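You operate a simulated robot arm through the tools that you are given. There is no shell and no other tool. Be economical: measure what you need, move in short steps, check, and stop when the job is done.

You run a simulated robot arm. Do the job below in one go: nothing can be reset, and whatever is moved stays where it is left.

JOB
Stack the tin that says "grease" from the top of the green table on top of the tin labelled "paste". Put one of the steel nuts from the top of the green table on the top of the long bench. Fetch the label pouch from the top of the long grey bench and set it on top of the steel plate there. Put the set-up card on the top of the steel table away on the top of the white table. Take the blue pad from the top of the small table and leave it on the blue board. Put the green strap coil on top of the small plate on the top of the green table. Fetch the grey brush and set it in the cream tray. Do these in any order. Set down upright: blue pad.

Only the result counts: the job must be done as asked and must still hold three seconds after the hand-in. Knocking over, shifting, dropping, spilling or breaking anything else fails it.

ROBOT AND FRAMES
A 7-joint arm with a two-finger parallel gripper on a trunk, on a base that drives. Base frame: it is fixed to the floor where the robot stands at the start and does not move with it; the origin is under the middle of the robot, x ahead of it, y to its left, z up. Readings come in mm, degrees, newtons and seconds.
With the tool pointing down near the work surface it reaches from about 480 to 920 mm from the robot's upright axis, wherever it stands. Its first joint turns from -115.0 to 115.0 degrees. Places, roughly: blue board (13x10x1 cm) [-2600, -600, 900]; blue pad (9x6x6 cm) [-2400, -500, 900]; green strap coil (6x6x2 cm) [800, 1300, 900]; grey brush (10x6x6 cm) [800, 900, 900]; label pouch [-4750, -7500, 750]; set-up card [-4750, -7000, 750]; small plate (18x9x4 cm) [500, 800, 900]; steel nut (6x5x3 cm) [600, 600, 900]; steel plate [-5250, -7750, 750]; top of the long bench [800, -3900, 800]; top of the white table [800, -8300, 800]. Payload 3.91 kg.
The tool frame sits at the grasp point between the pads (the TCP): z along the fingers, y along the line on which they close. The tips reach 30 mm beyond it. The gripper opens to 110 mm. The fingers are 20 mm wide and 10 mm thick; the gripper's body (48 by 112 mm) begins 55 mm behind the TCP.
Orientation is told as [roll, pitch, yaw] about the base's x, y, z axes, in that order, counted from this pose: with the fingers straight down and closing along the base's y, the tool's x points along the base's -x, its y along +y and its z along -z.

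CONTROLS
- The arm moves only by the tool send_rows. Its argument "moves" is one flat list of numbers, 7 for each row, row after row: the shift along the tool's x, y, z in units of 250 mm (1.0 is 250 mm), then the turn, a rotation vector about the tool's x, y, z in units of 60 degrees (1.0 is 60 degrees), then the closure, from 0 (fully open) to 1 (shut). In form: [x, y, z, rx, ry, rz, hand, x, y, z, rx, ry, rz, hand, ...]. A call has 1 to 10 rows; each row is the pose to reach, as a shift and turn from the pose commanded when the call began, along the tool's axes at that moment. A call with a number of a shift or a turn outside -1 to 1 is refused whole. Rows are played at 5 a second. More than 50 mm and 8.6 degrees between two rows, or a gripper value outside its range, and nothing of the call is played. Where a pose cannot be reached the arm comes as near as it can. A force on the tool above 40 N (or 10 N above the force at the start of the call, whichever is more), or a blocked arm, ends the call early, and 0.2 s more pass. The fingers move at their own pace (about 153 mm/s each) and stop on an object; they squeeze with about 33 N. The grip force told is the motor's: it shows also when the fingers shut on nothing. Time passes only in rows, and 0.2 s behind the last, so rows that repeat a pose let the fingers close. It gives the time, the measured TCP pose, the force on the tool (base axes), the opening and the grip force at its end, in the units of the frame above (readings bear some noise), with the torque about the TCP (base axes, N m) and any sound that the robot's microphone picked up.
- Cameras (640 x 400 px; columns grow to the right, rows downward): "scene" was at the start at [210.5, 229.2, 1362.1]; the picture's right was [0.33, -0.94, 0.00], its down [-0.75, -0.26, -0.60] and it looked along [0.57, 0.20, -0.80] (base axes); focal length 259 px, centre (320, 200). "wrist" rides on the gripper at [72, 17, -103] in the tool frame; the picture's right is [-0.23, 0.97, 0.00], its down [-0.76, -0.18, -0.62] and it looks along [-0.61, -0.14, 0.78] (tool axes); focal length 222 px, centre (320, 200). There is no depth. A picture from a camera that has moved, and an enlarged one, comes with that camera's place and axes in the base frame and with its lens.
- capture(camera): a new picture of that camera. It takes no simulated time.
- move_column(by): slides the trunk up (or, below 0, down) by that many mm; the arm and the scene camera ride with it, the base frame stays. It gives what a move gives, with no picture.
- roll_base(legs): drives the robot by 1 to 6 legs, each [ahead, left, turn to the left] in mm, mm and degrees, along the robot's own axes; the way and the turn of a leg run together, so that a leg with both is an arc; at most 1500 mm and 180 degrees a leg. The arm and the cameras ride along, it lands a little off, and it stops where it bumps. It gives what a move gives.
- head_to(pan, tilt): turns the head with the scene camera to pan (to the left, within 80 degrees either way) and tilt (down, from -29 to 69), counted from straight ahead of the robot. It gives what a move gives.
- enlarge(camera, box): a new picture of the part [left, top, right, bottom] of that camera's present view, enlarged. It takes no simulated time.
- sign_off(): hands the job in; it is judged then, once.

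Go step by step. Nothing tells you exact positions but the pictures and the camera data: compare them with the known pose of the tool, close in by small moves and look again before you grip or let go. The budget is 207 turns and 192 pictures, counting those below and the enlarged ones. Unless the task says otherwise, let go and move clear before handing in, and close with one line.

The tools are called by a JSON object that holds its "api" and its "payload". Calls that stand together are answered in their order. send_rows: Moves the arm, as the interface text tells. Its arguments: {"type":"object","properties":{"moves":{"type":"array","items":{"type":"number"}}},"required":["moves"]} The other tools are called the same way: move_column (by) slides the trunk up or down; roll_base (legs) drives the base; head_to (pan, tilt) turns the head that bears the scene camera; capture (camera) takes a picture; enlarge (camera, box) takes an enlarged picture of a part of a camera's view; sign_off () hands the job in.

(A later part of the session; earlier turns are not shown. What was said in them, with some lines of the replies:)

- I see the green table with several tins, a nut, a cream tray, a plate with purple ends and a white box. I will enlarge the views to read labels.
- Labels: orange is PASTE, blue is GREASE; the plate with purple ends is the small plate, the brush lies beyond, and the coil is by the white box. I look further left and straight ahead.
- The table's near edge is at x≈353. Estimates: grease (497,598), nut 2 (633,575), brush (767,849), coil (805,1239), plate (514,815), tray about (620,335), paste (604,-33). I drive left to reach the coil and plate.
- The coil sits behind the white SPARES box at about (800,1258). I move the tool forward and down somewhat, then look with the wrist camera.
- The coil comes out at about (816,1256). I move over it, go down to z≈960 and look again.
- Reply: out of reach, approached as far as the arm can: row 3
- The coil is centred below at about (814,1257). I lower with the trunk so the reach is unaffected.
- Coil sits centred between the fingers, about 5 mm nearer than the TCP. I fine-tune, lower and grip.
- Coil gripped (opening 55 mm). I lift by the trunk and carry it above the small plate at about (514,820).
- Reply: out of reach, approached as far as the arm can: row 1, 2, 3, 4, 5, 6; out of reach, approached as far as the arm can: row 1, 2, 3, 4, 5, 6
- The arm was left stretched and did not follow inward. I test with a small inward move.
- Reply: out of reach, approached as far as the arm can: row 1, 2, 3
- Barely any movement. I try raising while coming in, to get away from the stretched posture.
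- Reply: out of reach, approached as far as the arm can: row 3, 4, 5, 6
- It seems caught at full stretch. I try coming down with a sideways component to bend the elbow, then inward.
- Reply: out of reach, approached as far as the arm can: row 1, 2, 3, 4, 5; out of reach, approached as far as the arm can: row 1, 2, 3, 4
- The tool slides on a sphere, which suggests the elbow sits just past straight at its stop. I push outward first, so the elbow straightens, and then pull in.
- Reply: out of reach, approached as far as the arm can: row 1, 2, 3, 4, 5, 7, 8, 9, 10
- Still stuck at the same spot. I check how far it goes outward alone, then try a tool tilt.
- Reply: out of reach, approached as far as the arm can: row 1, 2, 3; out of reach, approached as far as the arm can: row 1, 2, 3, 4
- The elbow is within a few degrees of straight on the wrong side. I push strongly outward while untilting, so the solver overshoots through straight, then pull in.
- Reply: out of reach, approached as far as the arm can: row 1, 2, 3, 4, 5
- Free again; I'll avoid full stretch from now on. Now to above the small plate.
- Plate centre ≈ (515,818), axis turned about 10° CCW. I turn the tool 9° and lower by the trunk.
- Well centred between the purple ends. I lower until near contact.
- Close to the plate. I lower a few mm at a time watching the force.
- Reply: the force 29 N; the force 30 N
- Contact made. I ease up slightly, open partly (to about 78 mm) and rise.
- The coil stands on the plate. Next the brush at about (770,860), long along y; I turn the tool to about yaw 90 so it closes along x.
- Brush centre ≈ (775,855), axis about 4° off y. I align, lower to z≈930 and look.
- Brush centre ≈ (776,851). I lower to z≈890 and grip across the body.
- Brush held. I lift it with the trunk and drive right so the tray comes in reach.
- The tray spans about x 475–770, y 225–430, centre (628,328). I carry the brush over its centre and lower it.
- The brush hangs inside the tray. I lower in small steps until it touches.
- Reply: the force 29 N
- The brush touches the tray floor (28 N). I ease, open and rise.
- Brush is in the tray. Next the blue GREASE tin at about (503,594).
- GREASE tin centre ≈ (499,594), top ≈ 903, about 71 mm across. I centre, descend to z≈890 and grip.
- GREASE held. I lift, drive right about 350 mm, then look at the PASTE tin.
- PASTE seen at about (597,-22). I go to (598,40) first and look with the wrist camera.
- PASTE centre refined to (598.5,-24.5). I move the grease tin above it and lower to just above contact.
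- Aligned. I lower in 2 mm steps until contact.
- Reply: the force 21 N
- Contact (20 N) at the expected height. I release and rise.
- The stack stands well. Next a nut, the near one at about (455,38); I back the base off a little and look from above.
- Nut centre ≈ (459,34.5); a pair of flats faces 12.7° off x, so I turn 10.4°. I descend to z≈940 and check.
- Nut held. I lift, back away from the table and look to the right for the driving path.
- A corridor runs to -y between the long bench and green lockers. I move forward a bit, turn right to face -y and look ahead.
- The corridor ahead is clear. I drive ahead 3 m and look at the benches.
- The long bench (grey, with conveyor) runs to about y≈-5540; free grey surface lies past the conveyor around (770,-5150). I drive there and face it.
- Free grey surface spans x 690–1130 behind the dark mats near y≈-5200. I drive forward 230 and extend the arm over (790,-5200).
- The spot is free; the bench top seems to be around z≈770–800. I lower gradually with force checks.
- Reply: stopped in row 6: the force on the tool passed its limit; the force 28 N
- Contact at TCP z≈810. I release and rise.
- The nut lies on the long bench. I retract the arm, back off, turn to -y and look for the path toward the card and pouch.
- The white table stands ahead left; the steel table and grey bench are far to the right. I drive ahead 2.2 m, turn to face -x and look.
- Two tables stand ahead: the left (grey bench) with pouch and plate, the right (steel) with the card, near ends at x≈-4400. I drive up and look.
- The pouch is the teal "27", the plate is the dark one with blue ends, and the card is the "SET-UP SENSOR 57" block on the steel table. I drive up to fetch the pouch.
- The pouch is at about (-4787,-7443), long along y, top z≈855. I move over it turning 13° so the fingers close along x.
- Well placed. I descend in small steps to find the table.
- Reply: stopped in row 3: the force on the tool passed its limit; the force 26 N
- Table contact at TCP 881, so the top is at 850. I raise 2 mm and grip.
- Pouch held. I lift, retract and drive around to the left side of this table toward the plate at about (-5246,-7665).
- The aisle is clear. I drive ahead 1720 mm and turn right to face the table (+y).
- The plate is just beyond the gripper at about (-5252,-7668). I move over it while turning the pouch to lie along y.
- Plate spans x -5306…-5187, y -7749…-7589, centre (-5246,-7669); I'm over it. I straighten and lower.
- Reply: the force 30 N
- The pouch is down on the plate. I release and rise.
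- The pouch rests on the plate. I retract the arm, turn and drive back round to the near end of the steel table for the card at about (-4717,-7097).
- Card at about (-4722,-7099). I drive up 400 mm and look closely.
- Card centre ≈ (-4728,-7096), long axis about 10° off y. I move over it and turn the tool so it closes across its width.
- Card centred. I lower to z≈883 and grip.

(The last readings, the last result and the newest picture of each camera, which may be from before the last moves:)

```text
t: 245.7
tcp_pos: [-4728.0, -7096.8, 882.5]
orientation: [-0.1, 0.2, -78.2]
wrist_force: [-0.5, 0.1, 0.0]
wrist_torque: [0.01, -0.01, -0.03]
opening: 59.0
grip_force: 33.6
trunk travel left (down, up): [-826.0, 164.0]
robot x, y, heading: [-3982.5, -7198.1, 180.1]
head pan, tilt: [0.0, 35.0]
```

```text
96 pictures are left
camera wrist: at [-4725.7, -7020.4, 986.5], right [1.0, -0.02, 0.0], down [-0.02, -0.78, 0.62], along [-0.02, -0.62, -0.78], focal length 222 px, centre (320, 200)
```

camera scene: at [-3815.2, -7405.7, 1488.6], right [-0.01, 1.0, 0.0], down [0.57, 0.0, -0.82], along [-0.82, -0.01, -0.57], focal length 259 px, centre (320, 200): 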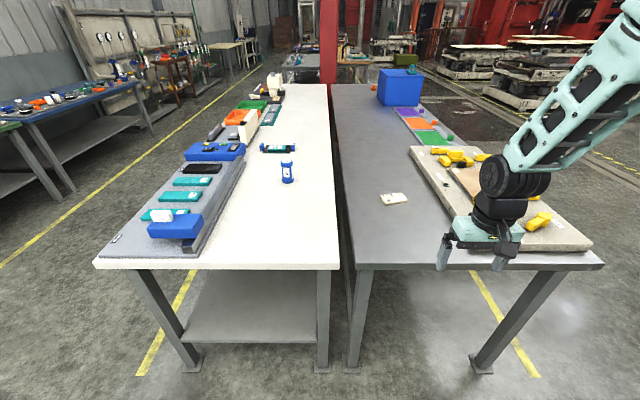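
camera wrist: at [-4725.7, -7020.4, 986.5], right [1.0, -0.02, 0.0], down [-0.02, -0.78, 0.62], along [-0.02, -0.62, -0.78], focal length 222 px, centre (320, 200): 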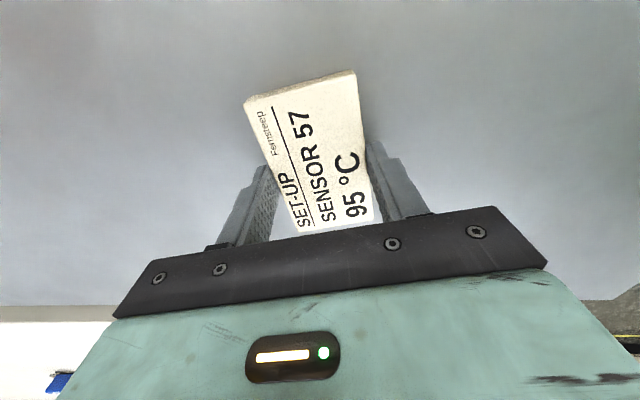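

Card held. I lift, retract, back off, turn round and drive toward the white table.

{"api": "move_column", "payload": {"by": 160}}

{"api": "send_rows", "payload": {"moves": [-0.02, 0.16, 0, 0, 0, 0, 1, -0.04, 0.32, 0, 0, 0, 0, 1, -0.07, 0.48, 0, 0, 0, 0, 1, -0.1, 0.64, 0, 0, 0, 0, 1]}}

{"api": "roll_base", "payload": {"legs": [[-600, 0, 0], [0, 0, 179.9]]}}

{"api": "roll_base", "payload": {"legs": [[1450, -450, 0], [1450, -450, 0]]}}

{"api": "head_to", "payload": {"pan": 0, "tilt": 25}}

{"api": "capture", "payload": {"camera": "scene"}}

```text
t: 247.6
tcp_pos: [-4727.8, -7095.9, 1042.7]
orientation: [0.0, 0.2, -78.2]
wrist_force: [-0.3, -0.1, -1.1]
wrist_torque: [0.02, 0.0, -0.03]
opening: 58.9
grip_force: 33.1
trunk travel left (down, up): [-986.0, 4.0]
robot x, y, heading: [-3988.1, -7199.5, 179.8]
head pan, tilt: [0.0, 35.0]
```

```text
t: 248.6
tcp_pos: [-4566.5, -7087.9, 1045.7]
orientation: [-0.2, 0.3, -78.2]
wrist_force: [0.9, 0.1, 0.1]
wrist_torque: [-0.03, 0.01, 0.0]
opening: 59.1
grip_force: 33.3
trunk travel left (down, up): [-986.0, 4.0]
robot x, y, heading: [-3985.1, -7198.9, 179.8]
head pan, tilt: [0.0, 35.0]
```

```text
t: 259.5
tcp_pos: [-2793.3, -7265.9, 1044.8]
orientation: [-0.1, 0.2, 106.4]
wrist_force: [0.8, -0.4, -1.0]
wrist_torque: [-0.01, 0.01, -0.03]
opening: 59.1
grip_force: 32.9
trunk travel left (down, up): [-986.0, 4.0]
robot x, y, heading: [-3377.5, -7194.8, 4.5]
head pan, tilt: [0.0, 35.0]
```

```text
refused: leg 1 is longer than a leg can be; nothing moved
```

```text
t: 260.2
tcp_pos: [-2792.8, -7265.8, 1044.0]
orientation: [-0.1, 0.2, 106.3]
wrist_force: [-0.1, 0.4, -0.7]
wrist_torque: [0.03, -0.02, -0.02]
opening: 58.9
grip_force: 32.9
trunk travel left (down, up): [-986.0, 4.0]
robot x, y, heading: [-3381.6, -7201.3, 4.4]
head pan, tilt: [0.0, 25.0]
```

```text
95 pictures are left
camera scene: at [-3164.5, -6976.9, 1664.3], right [0.08, -1.0, 0.0], down [-0.42, -0.03, -0.91], along [0.9, 0.07, -0.42], focal length 259 px, centre (320, 200)
```

scene: 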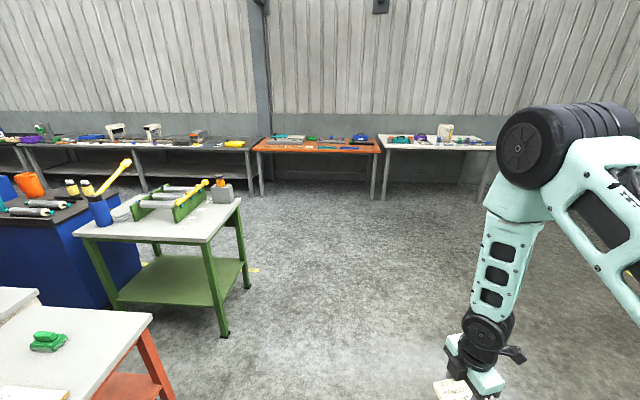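

{"api": "roll_base", "payload": {"legs": [[100, -50, -4.4], [1350, -500, 0], [1350, -450, 0]]}}

{"api": "head_to", "payload": {"pan": 0, "tilt": 30}}

{"api": "capture", "payload": {"camera": "scene"}}

```text
t: 274.9
tcp_pos: [26.7, -8263.0, 1045.2]
orientation: [-0.1, 0.1, 103.6]
wrist_force: [0.0, -0.3, -0.1]
wrist_torque: [0.02, 0.01, -0.02]
opening: 59.0
grip_force: 33.2
trunk travel left (down, up): [-986.0, 4.0]
robot x, y, heading: [-558.1, -8166.0, 1.9]
head pan, tilt: [0.0, 25.0]
```

```text
t: 275.6
tcp_pos: [26.6, -8261.6, 1044.8]
orientation: [-0.2, 0.2, 103.7]
wrist_force: [-0.2, -1.2, -0.2]
wrist_torque: [-0.01, 0.02, -0.01]
opening: 59.1
grip_force: 33.5
trunk travel left (down, up): [-986.0, 4.0]
robot x, y, heading: [-556.3, -8168.5, 1.8]
head pan, tilt: [0.0, 30.0]
```

```text
94 pictures are left
camera scene: at [-332.2, -7956.1, 1656.4], right [0.03, -1.0, 0.0], down [-0.5, -0.02, -0.87], along [0.87, 0.03, -0.5], focal length 259 px, centre (320, 200)
```

scene: 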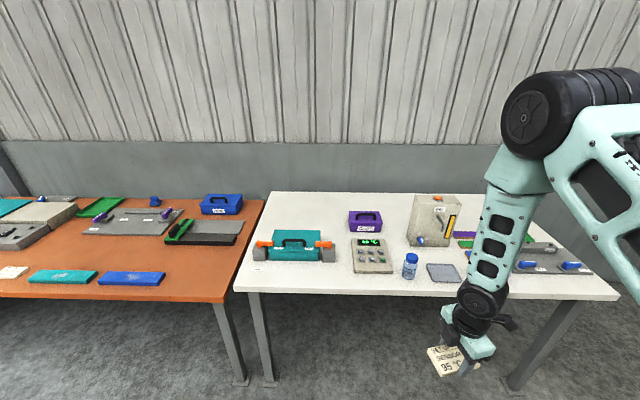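

The white table spans about x 368+, y -7600…-9080, with items on it. I drive nearer to find a free spot.

{"api": "roll_base", "payload": {"legs": [[540, 0, -1.8]]}}

{"api": "head_to", "payload": {"pan": 0, "tilt": 40}}

{"api": "capture", "payload": {"camera": "scene"}}

{"api": "capture", "payload": {"camera": "wrist"}}

```text
t: 278.7
tcp_pos: [564.0, -8266.0, 1045.1]
orientation: [-0.1, 0.2, 102.2]
wrist_force: [-0.2, -0.6, 0.1]
wrist_torque: [0.0, 0.01, 0.01]
opening: 59.1
grip_force: 33.3
trunk travel left (down, up): [-986.0, 4.0]
robot x, y, heading: [-17.9, -8156.4, 0.4]
head pan, tilt: [0.0, 30.0]
```

```text
t: 279.4
tcp_pos: [564.1, -8264.5, 1044.8]
orientation: [-0.1, 0.1, 102.2]
wrist_force: [-0.1, 1.0, -0.1]
wrist_torque: [0.01, 0.0, 0.0]
opening: 59.0
grip_force: 33.3
trunk travel left (down, up): [-986.0, 4.0]
robot x, y, heading: [-17.7, -8154.1, 0.4]
head pan, tilt: [0.0, 40.0]
```

```text
93 pictures are left
camera scene: at [206.4, -7950.9, 1641.1], right [0.01, -1.0, 0.0], down [-0.64, -0.01, -0.77], along [0.77, 0.01, -0.64], focal length 259 px, centre (320, 200)
```

scene: 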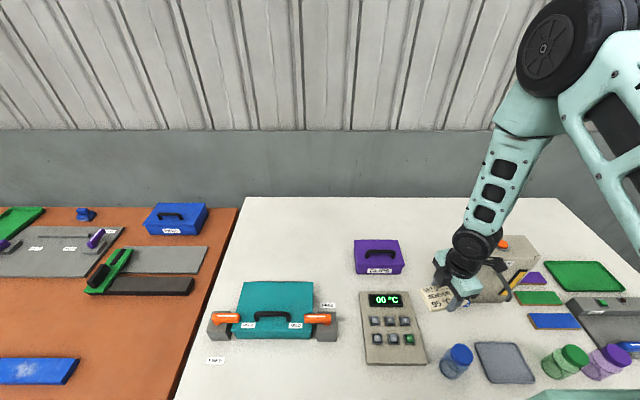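

```text
92 pictures are left
camera wrist: at [562.2, -8338.5, 1147.9], right [-1.0, 0.02, 0.0], down [0.01, 0.78, 0.62], along [0.01, 0.62, -0.78], focal length 222 px, centre (320, 200)
```

wrist: 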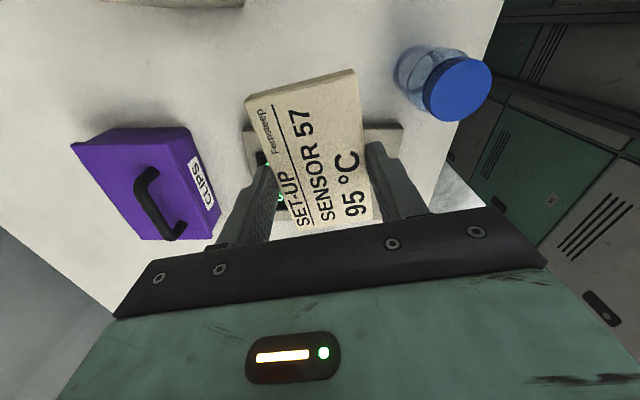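

Free area on the white table near (790,-7920), behind the teal box and left of the purple one. I raise a little, strafe left 250 and extend.

{"api": "send_rows", "payload": {"moves": [0, 0, -0.12, 0, 0, 0, 1, 0, 0, -0.24, 0, 0, 0, 1]}}

{"api": "roll_base", "payload": {"legs": [[0, 260, 0]]}}

{"api": "capture", "payload": {"camera": "scene"}}

```text
t: 280.0
tcp_pos: [564.8, -8265.2, 1103.6]
orientation: [-0.1, 0.3, 102.2]
wrist_force: [0.8, -0.8, -0.9]
wrist_torque: [-0.02, 0.02, 0.0]
opening: 59.2
grip_force: 33.0
trunk travel left (down, up): [-986.0, 4.0]
robot x, y, heading: [-16.8, -8156.4, 0.7]
head pan, tilt: [0.0, 40.0]
```

```text
t: 281.9
tcp_pos: [562.0, -8005.6, 1103.8]
orientation: [-0.2, 0.1, 102.1]
wrist_force: [-0.1, 0.1, -0.8]
wrist_torque: [0.02, 0.02, -0.04]
opening: 59.1
grip_force: 32.9
trunk travel left (down, up): [-986.0, 4.0]
robot x, y, heading: [-16.7, -7895.2, 0.3]
head pan, tilt: [0.0, 40.0]
```

```text
91 pictures are left
camera scene: at [205.1, -7690.9, 1641.1], right [0.01, -1.0, 0.0], down [-0.64, 0.0, -0.77], along [0.77, 0.0, -0.64], focal length 259 px, centre (320, 200)
```

scene: 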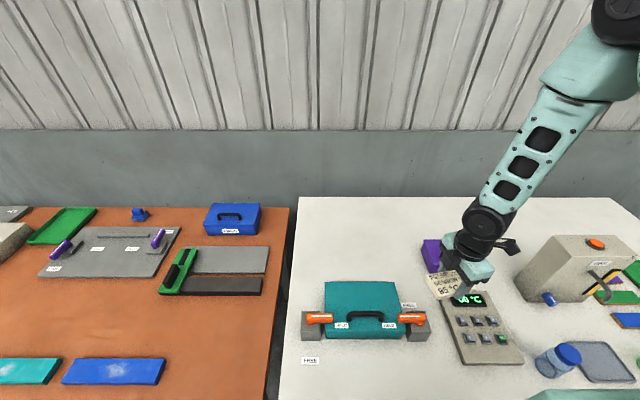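

{"api": "send_rows", "payload": {"moves": [-0.05, -0.163, 0, 0, 0, 0, 1, -0.1, -0.327, 0, 0, 0, 0, 1, -0.15, -0.49, 0, 0, 0, 0, 1, -0.2, -0.653, 0, 0, 0, 0, 1, -0.25, -0.817, 0, 0, 0, 0, 1, -0.293, -0.98, 0, 0, 0, 0, 1]}}

{"api": "move_column", "payload": {"by": -150}}

{"api": "capture", "payload": {"camera": "wrist"}}

{"api": "capture", "payload": {"camera": "scene"}}

```text
t: 283.3
tcp_pos: [785.9, -7883.6, 1104.9]
orientation: [-0.1, 0.2, 102.1]
wrist_force: [-0.7, -0.2, -0.4]
wrist_torque: [0.02, -0.05, -0.02]
opening: 59.1
grip_force: 32.7
trunk travel left (down, up): [-986.0, 4.0]
robot x, y, heading: [-16.3, -7894.5, 0.4]
head pan, tilt: [0.0, 40.0]
```

```text
t: 285.1
tcp_pos: [786.1, -7882.1, 956.4]
orientation: [-0.1, 0.3, 102.1]
wrist_force: [0.2, 0.8, -1.1]
wrist_torque: [-0.05, -0.04, -0.01]
opening: 59.0
grip_force: 32.7
trunk travel left (down, up): [-836.0, 154.0]
robot x, y, heading: [-18.6, -7896.0, 0.1]
head pan, tilt: [0.0, 40.0]
```

```text
90 pictures are left
camera wrist: at [784.7, -7955.8, 1059.1], right [-1.0, 0.02, 0.0], down [0.01, 0.78, 0.62], along [0.01, 0.62, -0.78], focal length 222 px, centre (320, 200)
```

wrist: 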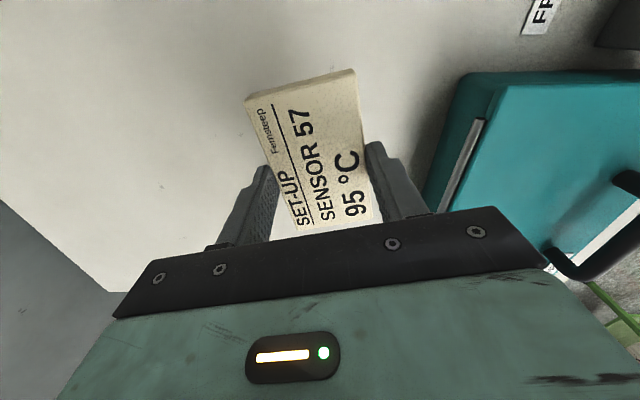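

```text
89 pictures are left
camera scene: at [205.1, -7690.6, 1491.1], right [0.01, -1.0, 0.0], down [-0.64, 0.0, -0.77], along [0.77, 0.0, -0.64], focal length 259 px, centre (320, 200)
```

scene: 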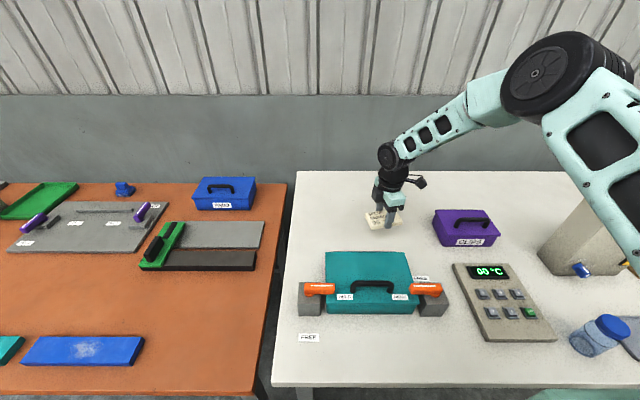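

The spot is clear. I lower with force checks.

{"api": "send_rows", "payload": {"moves": [0, 0, 0.13, 0, 0, 0, 1, 0, 0, 0.23, 0, 0, 0, 1, 0, 0, 0.26, 0, 0, 0, 1, 0, 0, 0.275, 0, 0, 0, 1, 0, 0, 0.29, 0, 0, 0, 1, 0, 0, 0.305, 0, 0, 0, 1, 0, 0, 0.32, 0, 0, 0, 1]}}

{"api": "enlarge", "payload": {"camera": "scene", "box": [320, 130, 460, 270]}}

```text
t: 286.7
tcp_pos: [788.3, -7882.5, 881.1]
orientation: [-0.5, 0.2, 102.1]
wrist_force: [-2.0, -0.2, 19.1]
wrist_torque: [-0.16, 0.69, -0.01]
opening: 59.2
grip_force: 33.0
trunk travel left (down, up): [-836.0, 154.0]
robot x, y, heading: [-22.2, -7896.6, 0.4]
head pan, tilt: [0.0, 40.0]
stopped in row 7: the force on the tool passed its limit (the readings are from after the stop); the commanded pose is now the measured one
```

```text
2.86 times, centred on (390, 200) of scene
camera zoom: at [203.7, -7690.8, 1491.0], right [0.01, -1.0, 0.0], down [-0.64, 0.0, -0.77], along [0.77, 0.0, -0.64], focal length 739 px, centre (120, 200)
```

zoom: 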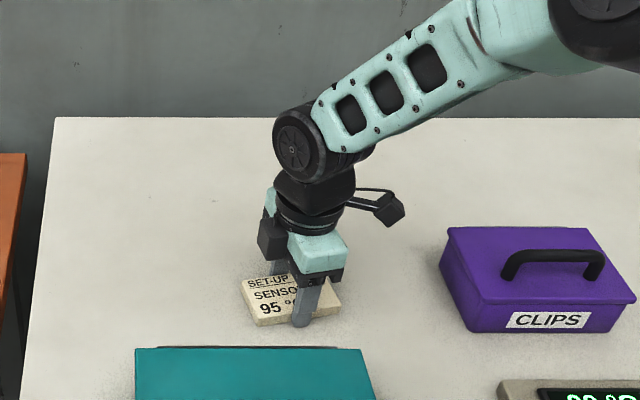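

The card is on the table. I release and rise.

{"api": "send_rows", "payload": {"moves": [0, 0, -0.003, 0, 0, 0, 1, 0, 0, -0.003, 0, 0, 0, 0.35, 0, 0, -0.003, 0, 0, 0, 0.25, 0, 0, -0.003, 0, 0, 0, 0.25, 0, 0, -0.15, 0, 0, 0, 0.25, 0, 0, -0.3, 0, 0, 0, 0.1, 0, 0, -0.45, 0, 0, 0, 0, 0, 0, -0.6, 0, 0, 0, 0, 0, 0, -0.75, 0, 0, 0, 0]}}

{"api": "capture", "payload": {"camera": "scene"}}

```text
t: 288.7
tcp_pos: [787.3, -7881.4, 1066.2]
orientation: [-0.2, 0.2, 102.1]
wrist_force: [0.4, 0.7, -0.6]
wrist_torque: [0.03, 0.04, 0.0]
opening: 110.1
grip_force: 0.0
trunk travel left (down, up): [-836.0, 154.0]
robot x, y, heading: [-20.2, -7899.5, 0.2]
head pan, tilt: [0.0, 40.0]
```

```text
87 pictures are left
camera scene: at [205.2, -7690.7, 1490.9], right [0.01, -1.0, 0.0], down [-0.64, 0.0, -0.77], along [0.77, 0.0, -0.64], focal length 259 px, centre (320, 200)
```

scene: 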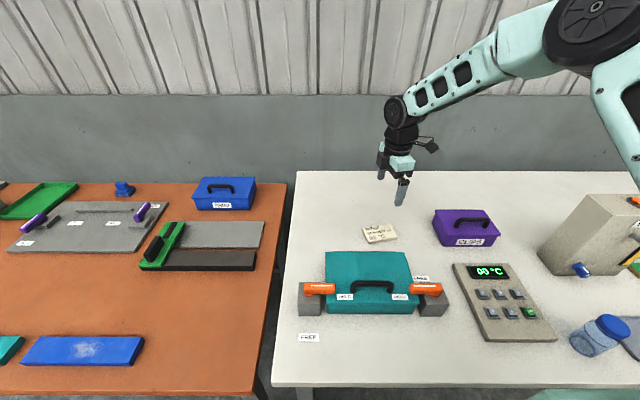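

The card lies on the white table. Now the blue pad: I retract, back off, turn to +y and drive back up the corridor.

{"api": "send_rows", "payload": {"moves": [-0.04, 0.184, 0, 0, 0, 0, 0, -0.08, 0.368, 0, 0, 0, 0, 0, -0.12, 0.552, 0, 0, 0, 0, 0, -0.16, 0.736, 0, 0, 0, 0, 0, -0.197, 0.92, 0, 0, 0, 0, 0]}}

{"api": "roll_base", "payload": {"legs": [[-290, 0, 0], [0, 0, 90]]}}

{"api": "roll_base", "payload": {"legs": [[1500, 0, 0], [1500, 0, 0]]}}

{"api": "head_to", "payload": {"pan": 0, "tilt": 20}}

{"api": "capture", "payload": {"camera": "scene"}}

```text
t: 289.9
tcp_pos: [552.0, -7884.2, 1062.9]
orientation: [-0.3, 0.1, 102.2]
wrist_force: [0.0, 0.4, -0.2]
wrist_torque: [-0.04, 0.02, -0.03]
opening: 109.9
grip_force: 0.1
trunk travel left (down, up): [-836.0, 154.0]
robot x, y, heading: [-17.8, -7896.6, 0.2]
head pan, tilt: [0.0, 40.0]
```

```text
t: 295.7
tcp_pos: [-317.6, -7325.9, 1062.2]
orientation: [-0.3, 0.3, -168.0]
wrist_force: [-0.5, -0.2, 0.2]
wrist_torque: [0.0, 0.0, 0.0]
opening: 110.2
grip_force: 0.0
trunk travel left (down, up): [-836.0, 154.0]
robot x, y, heading: [-302.3, -7899.0, 90.2]
head pan, tilt: [0.0, 40.0]
```

```text
t: 310.2
tcp_pos: [-289.2, -4326.8, 1062.7]
orientation: [-0.2, 0.1, -169.1]
wrist_force: [-0.1, -0.4, 0.1]
wrist_torque: [-0.02, 0.01, -0.06]
opening: 110.0
grip_force: 0.0
trunk travel left (down, up): [-836.0, 154.0]
robot x, y, heading: [-286.3, -4899.1, 89.1]
head pan, tilt: [0.0, 40.0]
```

```text
t: 311.0
tcp_pos: [-289.1, -4326.3, 1062.8]
orientation: [-0.3, 0.2, -169.0]
wrist_force: [0.1, -0.4, -0.4]
wrist_torque: [-0.01, -0.01, -0.01]
opening: 109.8
grip_force: 0.0
trunk travel left (down, up): [-836.0, 154.0]
robot x, y, heading: [-288.9, -4897.9, 89.0]
head pan, tilt: [0.0, 20.0]
```

```text
86 pictures are left
camera scene: at [-491.0, -4660.6, 1522.4], right [1.0, -0.02, 0.0], down [-0.01, -0.34, -0.94], along [0.01, 0.94, -0.34], focal length 259 px, centre (320, 200)
```

scene: 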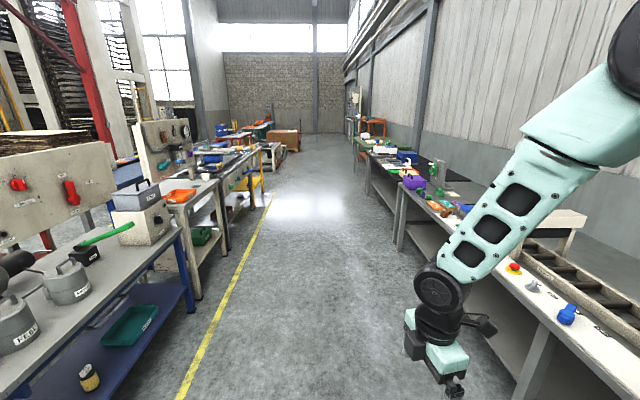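

The corridor is clear to +y. I drive 3 m further, then look left.

{"api": "roll_base", "payload": {"legs": [[1500, 0, 1], [1500, 0, 0]]}}

{"api": "head_to", "payload": {"pan": 50, "tilt": 20}}

{"api": "capture", "payload": {"camera": "scene"}}

```text
t: 325.6
tcp_pos: [-265.0, -1304.7, 1062.8]
orientation: [-0.2, 0.2, -169.4]
wrist_force: [0.6, -1.0, 0.3]
wrist_torque: [-0.01, 0.0, 0.03]
opening: 110.3
grip_force: 0.1
trunk travel left (down, up): [-836.0, 154.0]
robot x, y, heading: [-262.0, -1877.1, 88.9]
head pan, tilt: [0.0, 20.0]
```

```text
t: 326.7
tcp_pos: [-264.5, -1304.2, 1061.6]
orientation: [-0.3, 0.2, -169.3]
wrist_force: [-1.3, 0.0, 0.6]
wrist_torque: [0.01, -0.01, 0.03]
opening: 110.2
grip_force: 0.0
trunk travel left (down, up): [-836.0, 154.0]
robot x, y, heading: [-265.9, -1876.5, 89.0]
head pan, tilt: [50.0, 20.0]
```

```text
85 pictures are left
camera scene: at [-538.9, -1669.5, 1522.4], right [0.66, 0.75, 0.0], down [0.26, -0.22, -0.94], along [-0.71, 0.62, -0.34], focal length 259 px, centre (320, 200)
```

scene: 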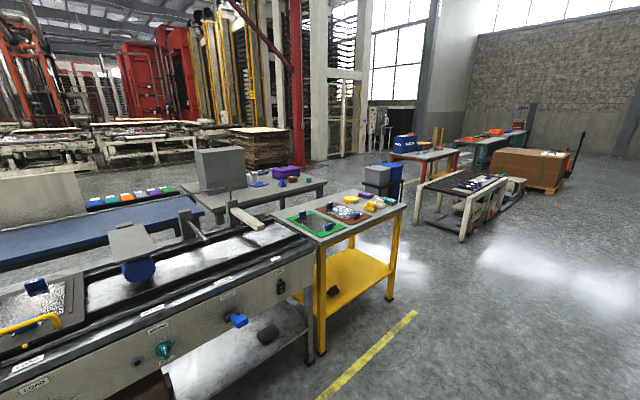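

{"api": "enlarge", "payload": {"camera": "scene", "box": [170, 120, 430, 280]}}

```text
2.46 times, centred on (300, 200) of scene
camera zoom: at [-538.9, -1669.5, 1522.4], right [0.66, 0.75, 0.0], down [0.26, -0.22, -0.94], along [-0.71, 0.62, -0.34], focal length 636 px, centre (369, 200)
```

zoom: 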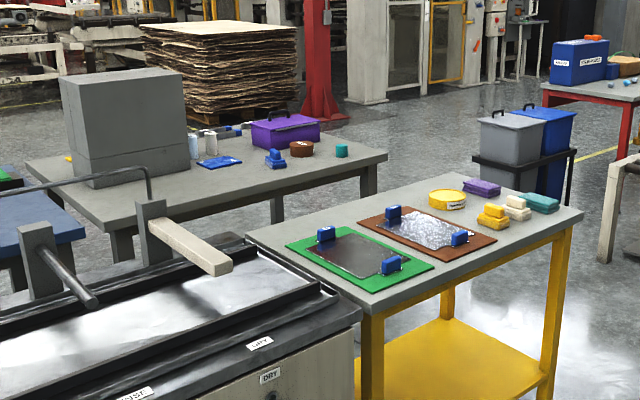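

The small table is the grey one behind (x -2950…-2250, y -1156…-81), with the blue pad near (-2423,-474) and the board near (-2607,-594). I'll approach its +y end: drive to y≈680, turn to -x.

{"api": "roll_base", "payload": {"legs": [[1300, 0, 1], [1260, 0, 0], [0, 0, 90]]}}

{"api": "head_to", "payload": {"pan": 0, "tilt": 20}}

{"api": "capture", "payload": {"camera": "scene"}}

```text
t: 343.0
tcp_pos: [-833.8, 652.5, 1062.4]
orientation: [-0.4, 0.2, -77.4]
wrist_force: [0.5, -0.4, -0.7]
wrist_torque: [-0.02, 0.0, 0.0]
opening: 110.3
grip_force: 0.1
trunk travel left (down, up): [-836.0, 154.0]
robot x, y, heading: [-264.9, 675.9, -178.9]
head pan, tilt: [50.0, 20.0]
```

```text
t: 344.2
tcp_pos: [-834.8, 652.5, 1062.1]
orientation: [-0.3, 0.2, -77.3]
wrist_force: [1.1, 0.2, -0.8]
wrist_torque: [0.01, 0.0, -0.02]
opening: 109.6
grip_force: 0.0
trunk travel left (down, up): [-836.0, 154.0]
robot x, y, heading: [-260.7, 672.2, -179.0]
head pan, tilt: [0.0, 20.0]
```

```text
83 pictures are left
camera scene: at [-496.6, 463.3, 1522.4], right [-0.02, 1.0, 0.0], down [0.34, 0.01, -0.94], along [-0.94, -0.02, -0.34], focal length 259 px, centre (320, 200)
```

scene: 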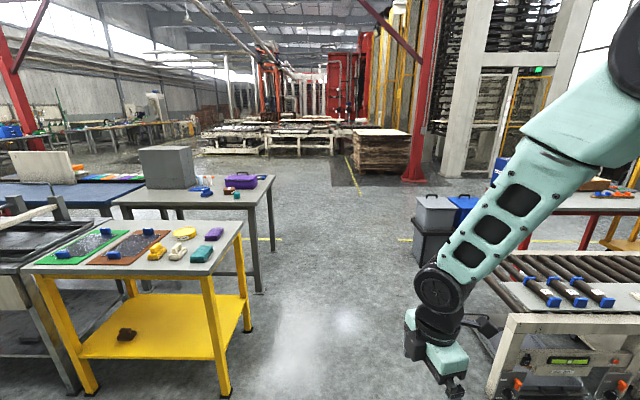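

The gap is about 1.4 m wide. I drive through, turn left to face -y at the table's end.

{"api": "roll_base", "payload": {"legs": [[1100, 0, -1], [1060, 0, 0], [0, 0, 90]]}}

{"api": "head_to", "payload": {"pan": 0, "tilt": 30}}

{"api": "capture", "payload": {"camera": "scene"}}

```text
t: 358.6
tcp_pos: [-2430.4, 72.4, 1062.8]
orientation: [-0.4, 0.3, 10.0]
wrist_force: [0.6, 0.1, -0.3]
wrist_torque: [0.01, 0.0, 0.0]
opening: 110.0
grip_force: 0.0
trunk travel left (down, up): [-836.0, 154.0]
robot x, y, heading: [-2422.3, 643.2, -92.1]
head pan, tilt: [0.0, 20.0]
```

```text
t: 359.4
tcp_pos: [-2430.7, 72.3, 1063.4]
orientation: [-0.2, 0.2, 10.0]
wrist_force: [-0.3, -0.1, 0.1]
wrist_torque: [0.01, 0.0, -0.03]
opening: 109.9
grip_force: 0.0
trunk travel left (down, up): [-836.0, 154.0]
robot x, y, heading: [-2421.9, 644.1, -91.8]
head pan, tilt: [0.0, 30.0]
```

```text
82 pictures are left
camera scene: at [-2226.8, 405.4, 1506.4], right [-1.0, 0.03, 0.0], down [0.02, 0.5, -0.87], along [-0.03, -0.87, -0.5], focal length 259 px, centre (320, 200)
```

scene: 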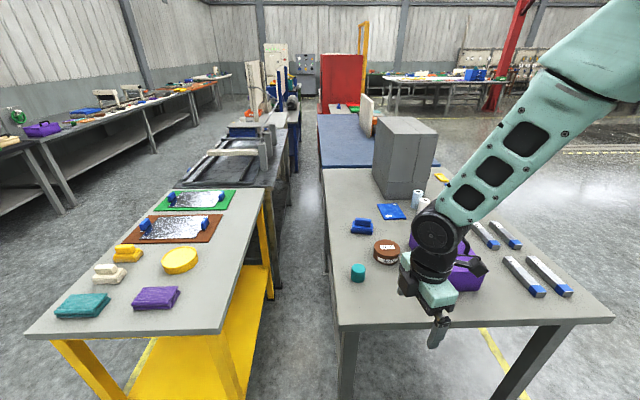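

Pad ≈ (-2427,-452), board ≈ (-2591,-600); a tall grey cabinet stands behind from y≈-755. Table edge y≈-41. I drive to y≈300 and look.

{"api": "roll_base", "payload": {"legs": [[335, 0, 1.9]]}}

{"api": "head_to", "payload": {"pan": -5, "tilt": 42}}

{"api": "capture", "payload": {"camera": "scene"}}

{"api": "capture", "payload": {"camera": "wrist"}}

```text
t: 361.6
tcp_pos: [-2418.2, -261.6, 1064.1]
orientation: [-0.2, 0.2, 11.8]
wrist_force: [-0.5, 0.4, 0.8]
wrist_torque: [-0.01, -0.01, -0.01]
opening: 110.2
grip_force: 0.0
trunk travel left (down, up): [-836.0, 154.0]
robot x, y, heading: [-2428.2, 309.4, -90.2]
head pan, tilt: [0.0, 30.0]
```

```text
t: 362.3
tcp_pos: [-2418.0, -263.7, 1063.4]
orientation: [-0.2, 0.1, 11.8]
wrist_force: [-0.1, -0.1, 0.8]
wrist_torque: [-0.05, 0.0, 0.0]
opening: 110.1
grip_force: 0.0
trunk travel left (down, up): [-836.0, 154.0]
robot x, y, heading: [-2427.9, 307.7, -89.8]
head pan, tilt: [-5.0, 42.0]
```

```text
81 pictures are left
camera scene: at [-2232.1, 83.4, 1488.1], right [-1.0, 0.09, 0.0], down [0.06, 0.67, -0.74], along [-0.06, -0.74, -0.67], focal length 259 px, centre (320, 200)
```

scene: 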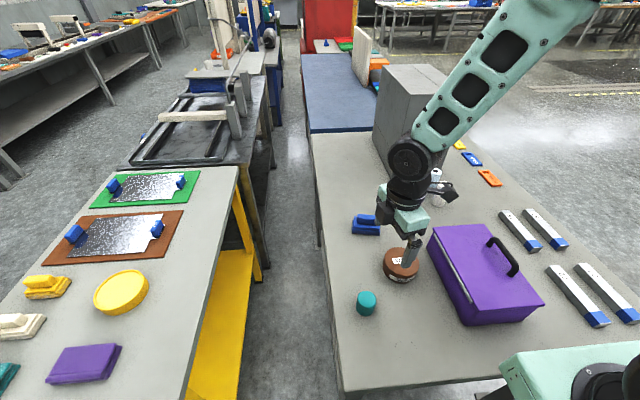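

```text
80 pictures are left
camera wrist: at [-2491.8, -259.1, 1166.1], right [0.02, 1.0, -0.01], down [0.78, -0.02, 0.62], along [0.62, -0.02, -0.78], focal length 222 px, centre (320, 200)
```

wrist: 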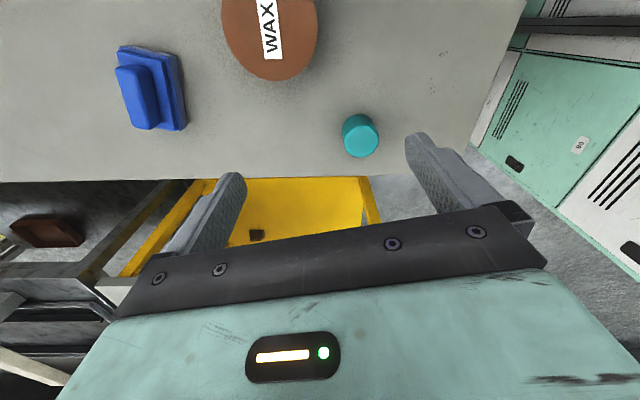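

Pad ≈ (-2430,-462), long axis near x (about -8°). I enlarge to see its shape.

{"api": "enlarge", "payload": {"camera": "scene", "box": [330, 150, 450, 300]}}

{"api": "enlarge", "payload": {"camera": "wrist", "box": [90, 20, 220, 150]}}

```text
2.67 times, centred on (390, 225) of scene
camera zoom: at [-2232.1, 83.4, 1488.1], right [-1.0, 0.09, 0.0], down [0.06, 0.67, -0.74], along [-0.06, -0.74, -0.67], focal length 690 px, centre (133, 133)
```

zoom: 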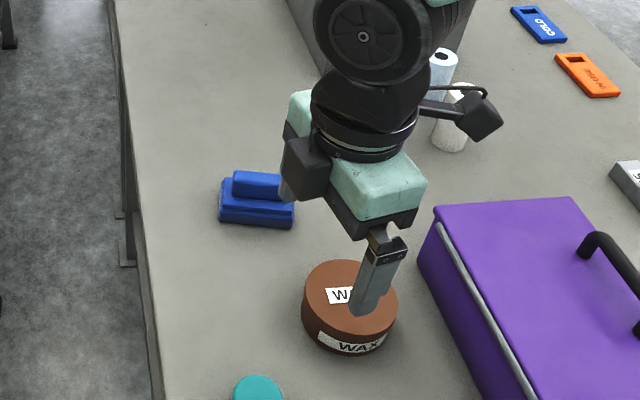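

```text
3.08 times, centred on (155, 85) of wrist
camera zoom: at [-2491.8, -259.1, 1166.1], right [0.02, 1.0, -0.01], down [0.78, -0.02, 0.62], along [0.62, -0.02, -0.78], focal length 684 px, centre (828, 554)
```

zoom: 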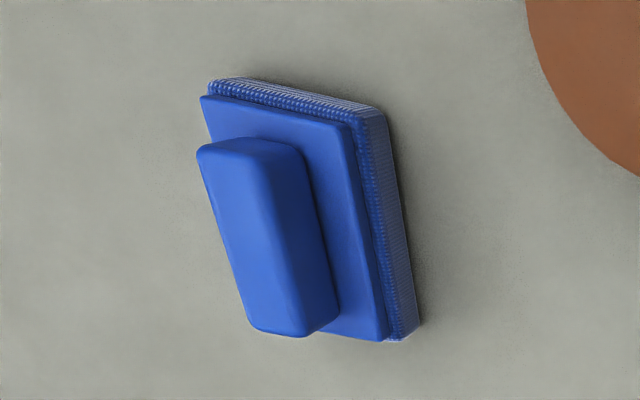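

{"api": "send_rows", "payload": {"moves": [0.042, -0.153, 0, 0, 0, 0.07, 0, 0.084, -0.306, 0, 0, 0, 0.14, 0, 0.125, -0.46, 0, 0, 0, 0.21, 0, 0.167, -0.613, 0, 0, 0, 0.28, 0, 0.209, -0.766, 0, 0, 0, 0.335, 0]}}

{"api": "move_column", "payload": {"by": -100}}

{"api": "capture", "payload": {"camera": "wrist"}}

{"api": "capture", "payload": {"camera": "scene"}}

```text
t: 363.5
tcp_pos: [-2427.7, -462.6, 1066.2]
orientation: [-0.3, 0.1, -8.4]
wrist_force: [0.2, 0.4, 0.9]
wrist_torque: [-0.05, 0.0, -0.01]
opening: 109.6
grip_force: 0.1
trunk travel left (down, up): [-836.0, 154.0]
robot x, y, heading: [-2428.1, 309.2, -90.1]
head pan, tilt: [-5.0, 42.0]
```

```text
t: 364.8
tcp_pos: [-2428.9, -461.2, 965.9]
orientation: [-0.3, 0.2, -8.3]
wrist_force: [0.9, -0.5, -0.5]
wrist_torque: [0.02, 0.01, 0.01]
opening: 110.1
grip_force: 0.1
trunk travel left (down, up): [-736.0, 254.0]
robot x, y, heading: [-2430.5, 308.4, -90.0]
head pan, tilt: [-5.0, 42.0]
```

```text
77 pictures are left
camera wrist: at [-2497.4, -432.5, 1068.7], right [0.37, 0.93, -0.01], down [0.73, -0.28, 0.62], along [0.58, -0.23, -0.78], focal length 222 px, centre (320, 200)
```

wrist: 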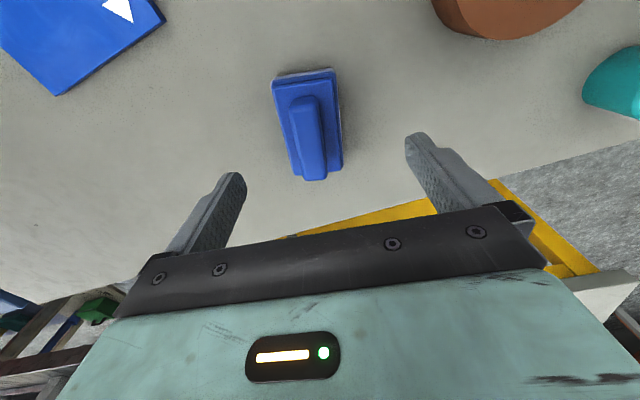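

```text
76 pictures are left
camera scene: at [-2232.1, 83.4, 1388.1], right [-1.0, 0.09, 0.0], down [0.06, 0.67, -0.74], along [-0.06, -0.74, -0.67], focal length 259 px, centre (320, 200)
```

scene: 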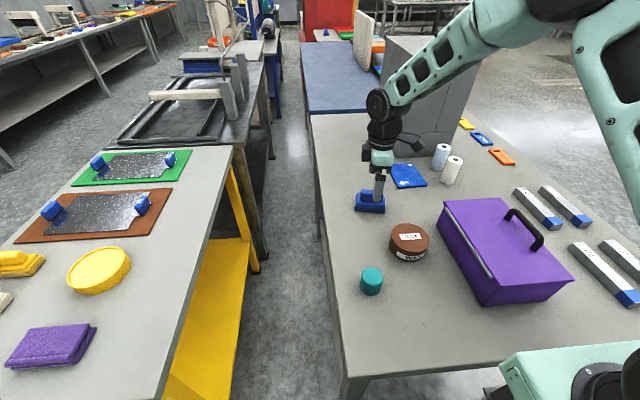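

Pad centre ≈ (-2433,-467), axis about -13°. I refine, descend to z≈895 and grip across the body.

{"api": "send_rows", "payload": {"moves": [0.013, -0.024, 0.1, 0, 0, 0.04, 0, 0.013, -0.024, 0.16, 0, 0, 0.08, 0]}}

{"api": "capture", "payload": {"camera": "wrist"}}

```text
t: 365.4
tcp_pos: [-2433.4, -467.7, 924.9]
orientation: [-0.4, 0.1, -13.2]
wrist_force: [1.0, 0.9, -0.4]
wrist_torque: [-0.01, 0.01, 0.01]
opening: 109.9
grip_force: 0.0
trunk travel left (down, up): [-736.0, 254.0]
robot x, y, heading: [-2424.9, 307.8, -90.0]
head pan, tilt: [-5.0, 42.0]
```

```text
75 pictures are left
camera wrist: at [-2499.5, -432.5, 1028.5], right [0.44, 0.9, -0.01], down [0.7, -0.34, 0.62], along [0.56, -0.28, -0.78], focal length 222 px, centre (320, 200)
```

wrist: 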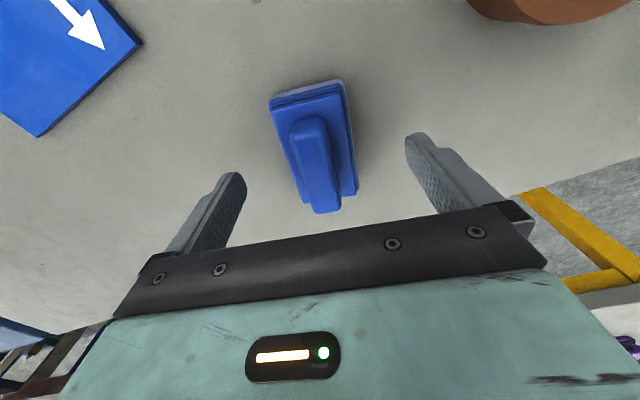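

{"api": "send_rows", "payload": {"moves": [0, 0, 0.06, 0, 0, 0, 0, 0, 0, 0.12, 0, 0, 0, 0, 0, 0, 0.12, 0, 0, 0, 1, 0, 0, 0.12, 0, 0, 0, 1, 0, 0, 0.12, 0, 0, 0, 1, 0, 0, 0.12, 0, 0, 0, 1]}}

{"api": "capture", "payload": {"camera": "wrist"}}

```text
t: 366.8
tcp_pos: [-2432.9, -468.7, 895.6]
orientation: [-0.3, 0.1, -13.1]
wrist_force: [0.1, 0.1, 1.2]
wrist_torque: [0.0, 0.0, -0.03]
opening: 54.1
grip_force: 33.0
trunk travel left (down, up): [-736.0, 254.0]
robot x, y, heading: [-2430.1, 308.1, -89.6]
head pan, tilt: [-5.0, 42.0]
```

```text
74 pictures are left
camera wrist: at [-2499.8, -433.2, 999.1], right [0.44, 0.9, -0.01], down [0.7, -0.34, 0.62], along [0.56, -0.28, -0.78], focal length 222 px, centre (320, 200)
```

wrist: 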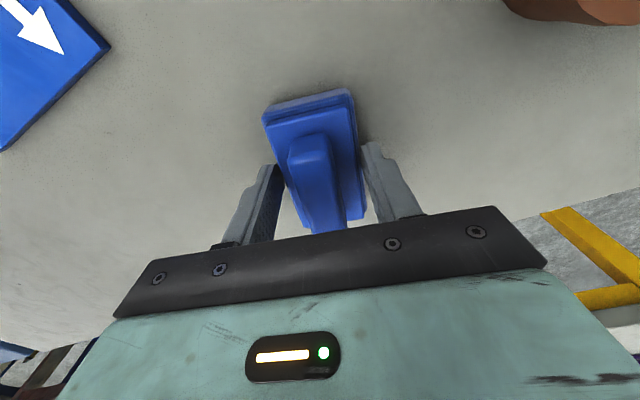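

Pad held. I lift it and look at the board.

{"api": "move_column", "payload": {"by": 130}}

{"api": "capture", "payload": {"camera": "wrist"}}

{"api": "enlarge", "payload": {"camera": "scene", "box": [340, 130, 500, 290]}}

```text
t: 368.4
tcp_pos: [-2433.3, -467.4, 1026.0]
orientation: [-0.3, 0.1, -13.0]
wrist_force: [0.8, 0.3, -0.9]
wrist_torque: [-0.05, 0.0, 0.0]
opening: 54.1
grip_force: 32.4
trunk travel left (down, up): [-866.0, 124.0]
robot x, y, heading: [-2433.9, 305.4, -90.1]
head pan, tilt: [-5.0, 42.0]
```

```text
73 pictures are left
camera wrist: at [-2499.8, -433.2, 1129.1], right [0.44, 0.9, -0.01], down [0.7, -0.34, 0.62], along [0.56, -0.28, -0.78], focal length 222 px, centre (320, 200)
```

wrist: 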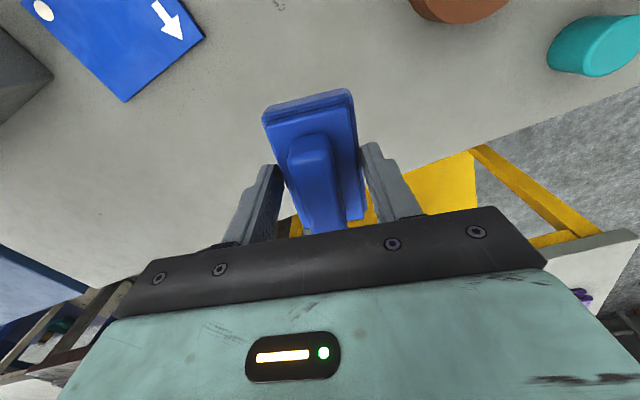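

```text
2.50 times, centred on (420, 210) of scene
camera zoom: at [-2232.1, 83.3, 1518.0], right [-1.0, 0.09, 0.0], down [0.06, 0.67, -0.74], along [-0.06, -0.74, -0.67], focal length 646 px, centre (70, 175)
```

zoom: 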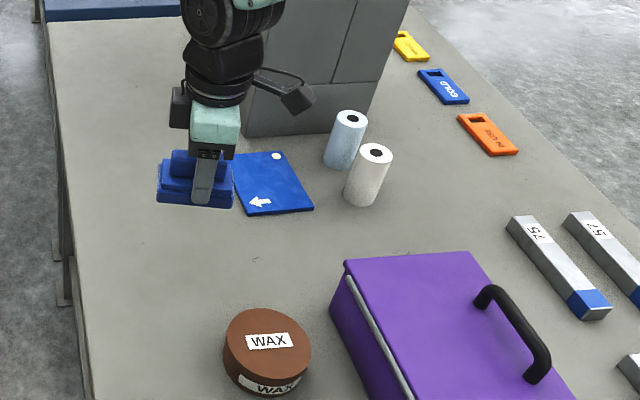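

Board spans x -2638…-2539, y -675…-540. I turn the pad 77° so its long side lies along y and carry it over (-2588,-600).

{"api": "send_rows", "payload": {"moves": [0.06, -0.082, -0.03, 0, 0, 0.125, 1, 0.121, -0.164, -0.06, 0, 0, 0.25, 1, 0.182, -0.245, -0.09, 0, 0, 0.375, 1, 0.243, -0.327, -0.12, 0, 0, 0.5, 1, 0.303, -0.409, -0.15, 0, 0, 0.625, 1, 0.364, -0.49, -0.18, 0, 0, 0.75, 1, 0.425, -0.572, -0.21, 0, 0, 0.875, 1, 0.485, -0.654, -0.24, 0, 0, 1.0, 1]}}

{"api": "send_rows", "payload": {"moves": [0, 0, 0, 0, 0, 0.14, 1, 0, 0, 0, 0, 0, 0.28, 1]}}

{"api": "capture", "payload": {"camera": "wrist"}}

{"api": "enlarge", "payload": {"camera": "scene", "box": [340, 130, 500, 290]}}

```text
t: 370.2
tcp_pos: [-2588.1, -597.1, 1086.8]
orientation: [-0.2, -0.1, -73.3]
wrist_force: [0.4, 0.0, -0.6]
wrist_torque: [-0.01, 0.05, 0.04]
opening: 54.3
grip_force: 33.2
trunk travel left (down, up): [-866.0, 124.0]
robot x, y, heading: [-2430.2, 311.1, -90.2]
head pan, tilt: [-5.0, 42.0]
```

```text
t: 370.8
tcp_pos: [-2588.3, -599.0, 1087.0]
orientation: [-0.3, -0.3, -90.1]
wrist_force: [0.2, -0.1, -0.7]
wrist_torque: [0.0, 0.0, 0.01]
opening: 54.3
grip_force: 32.6
trunk travel left (down, up): [-866.0, 124.0]
robot x, y, heading: [-2429.5, 311.0, -90.0]
head pan, tilt: [-5.0, 42.0]
```

```text
71 pictures are left
camera wrist: at [-2571.0, -524.3, 1189.6], right [0.97, -0.23, 0.0], down [-0.18, -0.76, 0.63], along [-0.14, -0.61, -0.78], focal length 222 px, centre (320, 200)
```

wrist: 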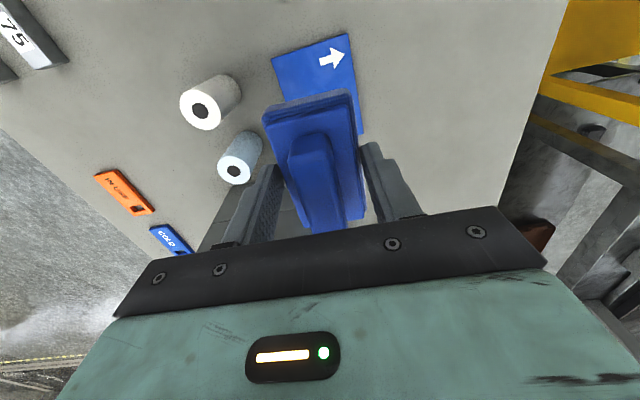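

```text
2.50 times, centred on (420, 210) of scene
camera zoom: at [-2232.2, 83.3, 1518.1], right [-1.0, 0.09, 0.0], down [0.06, 0.67, -0.74], along [-0.06, -0.74, -0.67], focal length 646 px, centre (70, 175)
```

zoom: 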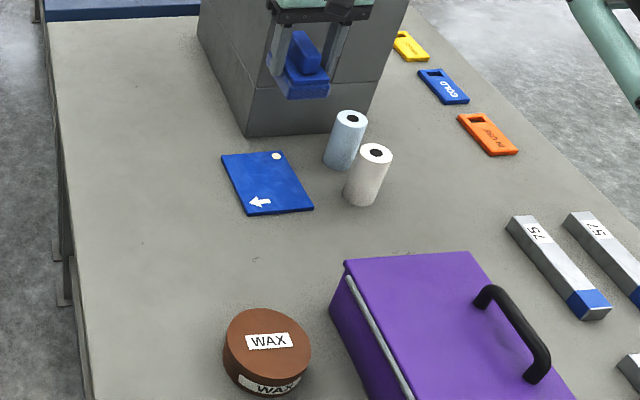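

Board centre (-2588,-607) confirmed by both cameras; the pad is over it. I lower with the trunk.

{"api": "move_column", "payload": {"by": -160}}

{"api": "capture", "payload": {"camera": "wrist"}}

{"api": "enlarge", "payload": {"camera": "scene", "box": [340, 80, 480, 220]}}

```text
t: 372.6
tcp_pos: [-2588.5, -598.7, 927.4]
orientation: [-0.2, -0.3, -89.9]
wrist_force: [-0.3, -0.8, -0.5]
wrist_torque: [0.03, 0.02, 0.02]
opening: 54.1
grip_force: 32.9
trunk travel left (down, up): [-706.0, 284.0]
robot x, y, heading: [-2423.1, 309.6, -90.0]
head pan, tilt: [-5.0, 42.0]
```

```text
69 pictures are left
camera wrist: at [-2571.2, -524.3, 1029.7], right [0.97, -0.23, 0.0], down [-0.18, -0.76, 0.63], along [-0.14, -0.61, -0.78], focal length 222 px, centre (320, 200)
```

wrist: 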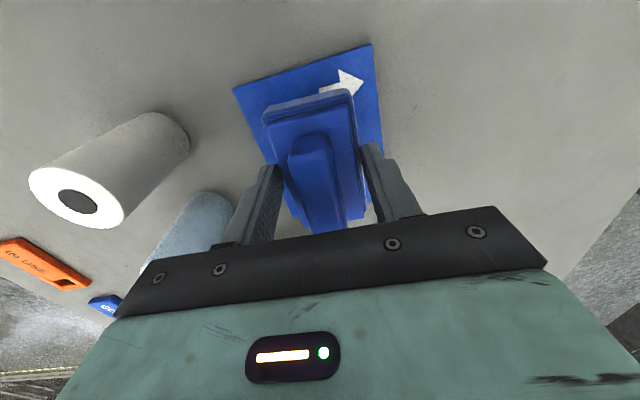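

```text
2.86 times, centred on (410, 150) of scene
camera zoom: at [-2232.2, 83.3, 1358.1], right [-1.0, 0.09, 0.0], down [0.06, 0.67, -0.74], along [-0.06, -0.74, -0.67], focal length 739 px, centre (63, 343)
```

zoom: 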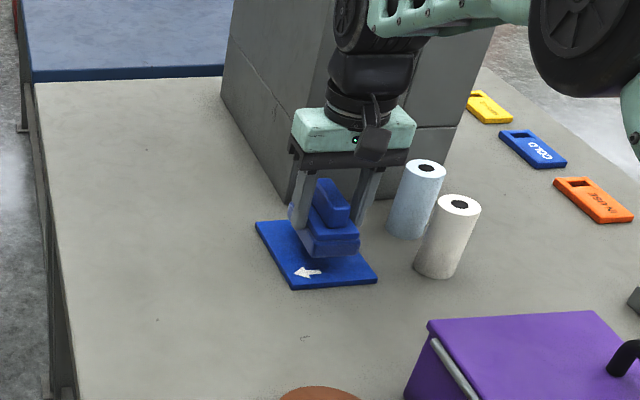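

{"api": "send_rows", "payload": {"moves": [0, 0, 0.03, 0, 0, 0, 1, 0, 0, 0.055, 0, 0, 0, 1, 0, 0, 0.067, 0, 0, 0, 1, 0, 0, 0.077, 0, 0, 0, 1, 0, 0, 0.087, 0, 0, 0, 1, 0, 0, 0.097, 0, 0, 0, 1, 0, 0, 0.107, 0, 0, 0, 1]}}

{"api": "enlarge", "payload": {"camera": "scene", "box": [340, 80, 480, 220]}}

```text
t: 374.2
tcp_pos: [-2587.9, -598.0, 904.2]
orientation: [-0.2, -0.6, -90.0]
wrist_force: [-0.9, 3.5, 18.8]
wrist_torque: [0.91, -0.03, 0.04]
opening: 54.2
grip_force: 32.9
trunk travel left (down, up): [-706.0, 284.0]
robot x, y, heading: [-2430.4, 310.0, -90.0]
head pan, tilt: [-5.0, 42.0]
```

```text
2.86 times, centred on (410, 150) of scene
camera zoom: at [-2232.1, 84.4, 1358.6], right [-1.0, 0.09, 0.0], down [0.06, 0.67, -0.74], along [-0.06, -0.74, -0.67], focal length 739 px, centre (63, 343)
```

zoom: 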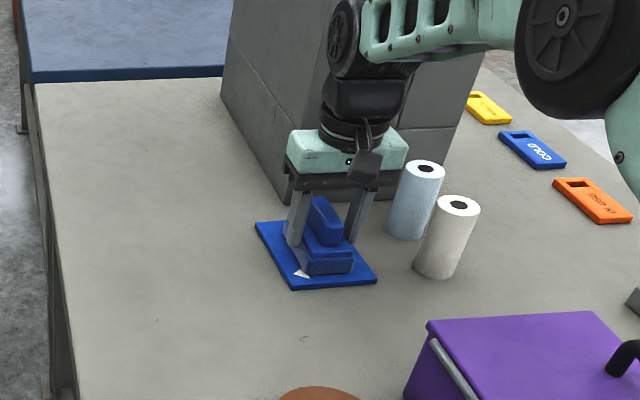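

The pad stands on the board. I release partly and rise with the trunk.

{"api": "send_rows", "payload": {"moves": [0, 0, -0.005, 0, 0, 0, 1, 0, 0, -0.005, 0, 0, 0, 0.35, 0, 0, -0.005, 0, 0, 0, 0.3, 0, 0, -0.005, 0, 0, 0, 0.3]}}

{"api": "move_column", "payload": {"by": 160}}

{"api": "enlarge", "payload": {"camera": "scene", "box": [340, 130, 500, 290]}}

{"api": "capture", "payload": {"camera": "wrist"}}

```text
t: 375.2
tcp_pos: [-2588.2, -599.6, 900.7]
orientation: [-0.1, -0.3, -89.9]
wrist_force: [0.1, 0.2, -0.9]
wrist_torque: [-0.01, -0.03, 0.04]
opening: 77.1
grip_force: 0.0
trunk travel left (down, up): [-706.0, 284.0]
robot x, y, heading: [-2431.3, 310.0, -90.2]
head pan, tilt: [-5.0, 42.0]
```

```text
t: 377.1
tcp_pos: [-2588.9, -598.0, 1060.9]
orientation: [-0.2, -0.3, -89.9]
wrist_force: [0.3, 0.3, 0.1]
wrist_torque: [-0.03, 0.0, 0.01]
opening: 77.1
grip_force: 0.0
trunk travel left (down, up): [-866.0, 124.0]
robot x, y, heading: [-2427.9, 307.6, -90.1]
head pan, tilt: [-5.0, 42.0]
```

```text
2.50 times, centred on (420, 210) of scene
camera zoom: at [-2232.2, 83.4, 1518.0], right [-1.0, 0.09, 0.0], down [0.06, 0.67, -0.74], along [-0.06, -0.74, -0.67], focal length 646 px, centre (70, 175)
```

zoom: 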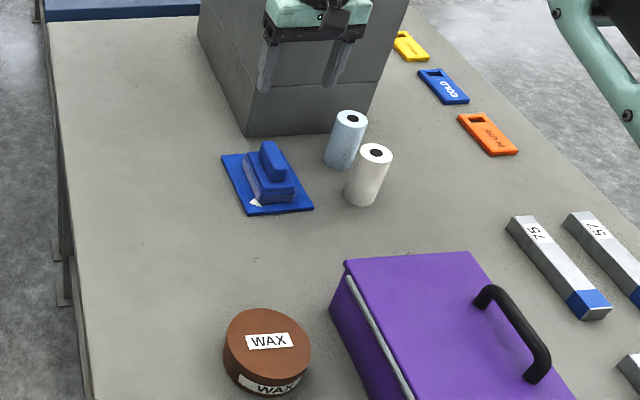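

```text
65 pictures are left
camera wrist: at [-2571.3, -524.4, 1164.7], right [0.97, -0.23, 0.0], down [-0.18, -0.76, 0.63], along [-0.14, -0.61, -0.78], focal length 222 px, centre (320, 200)
```

wrist: 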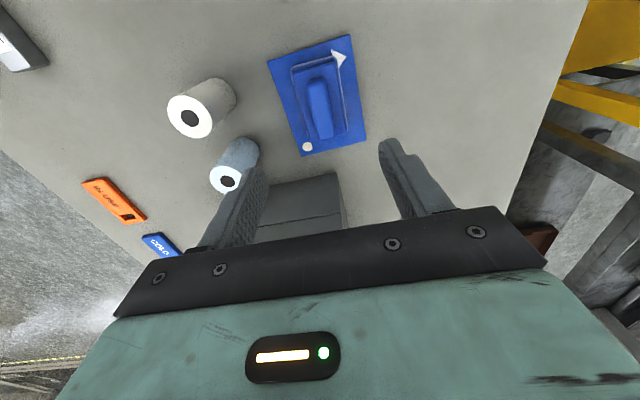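

The pad stands upright on the board, the gripper is clear, and I saw every other item in its place after I let go of it. I hand in.

{"api": "sign_off", "payload": {}}

```text
The job is handed in.
```

All seven items were placed as asked, each seen resting in its place after release, and the job is handed in.
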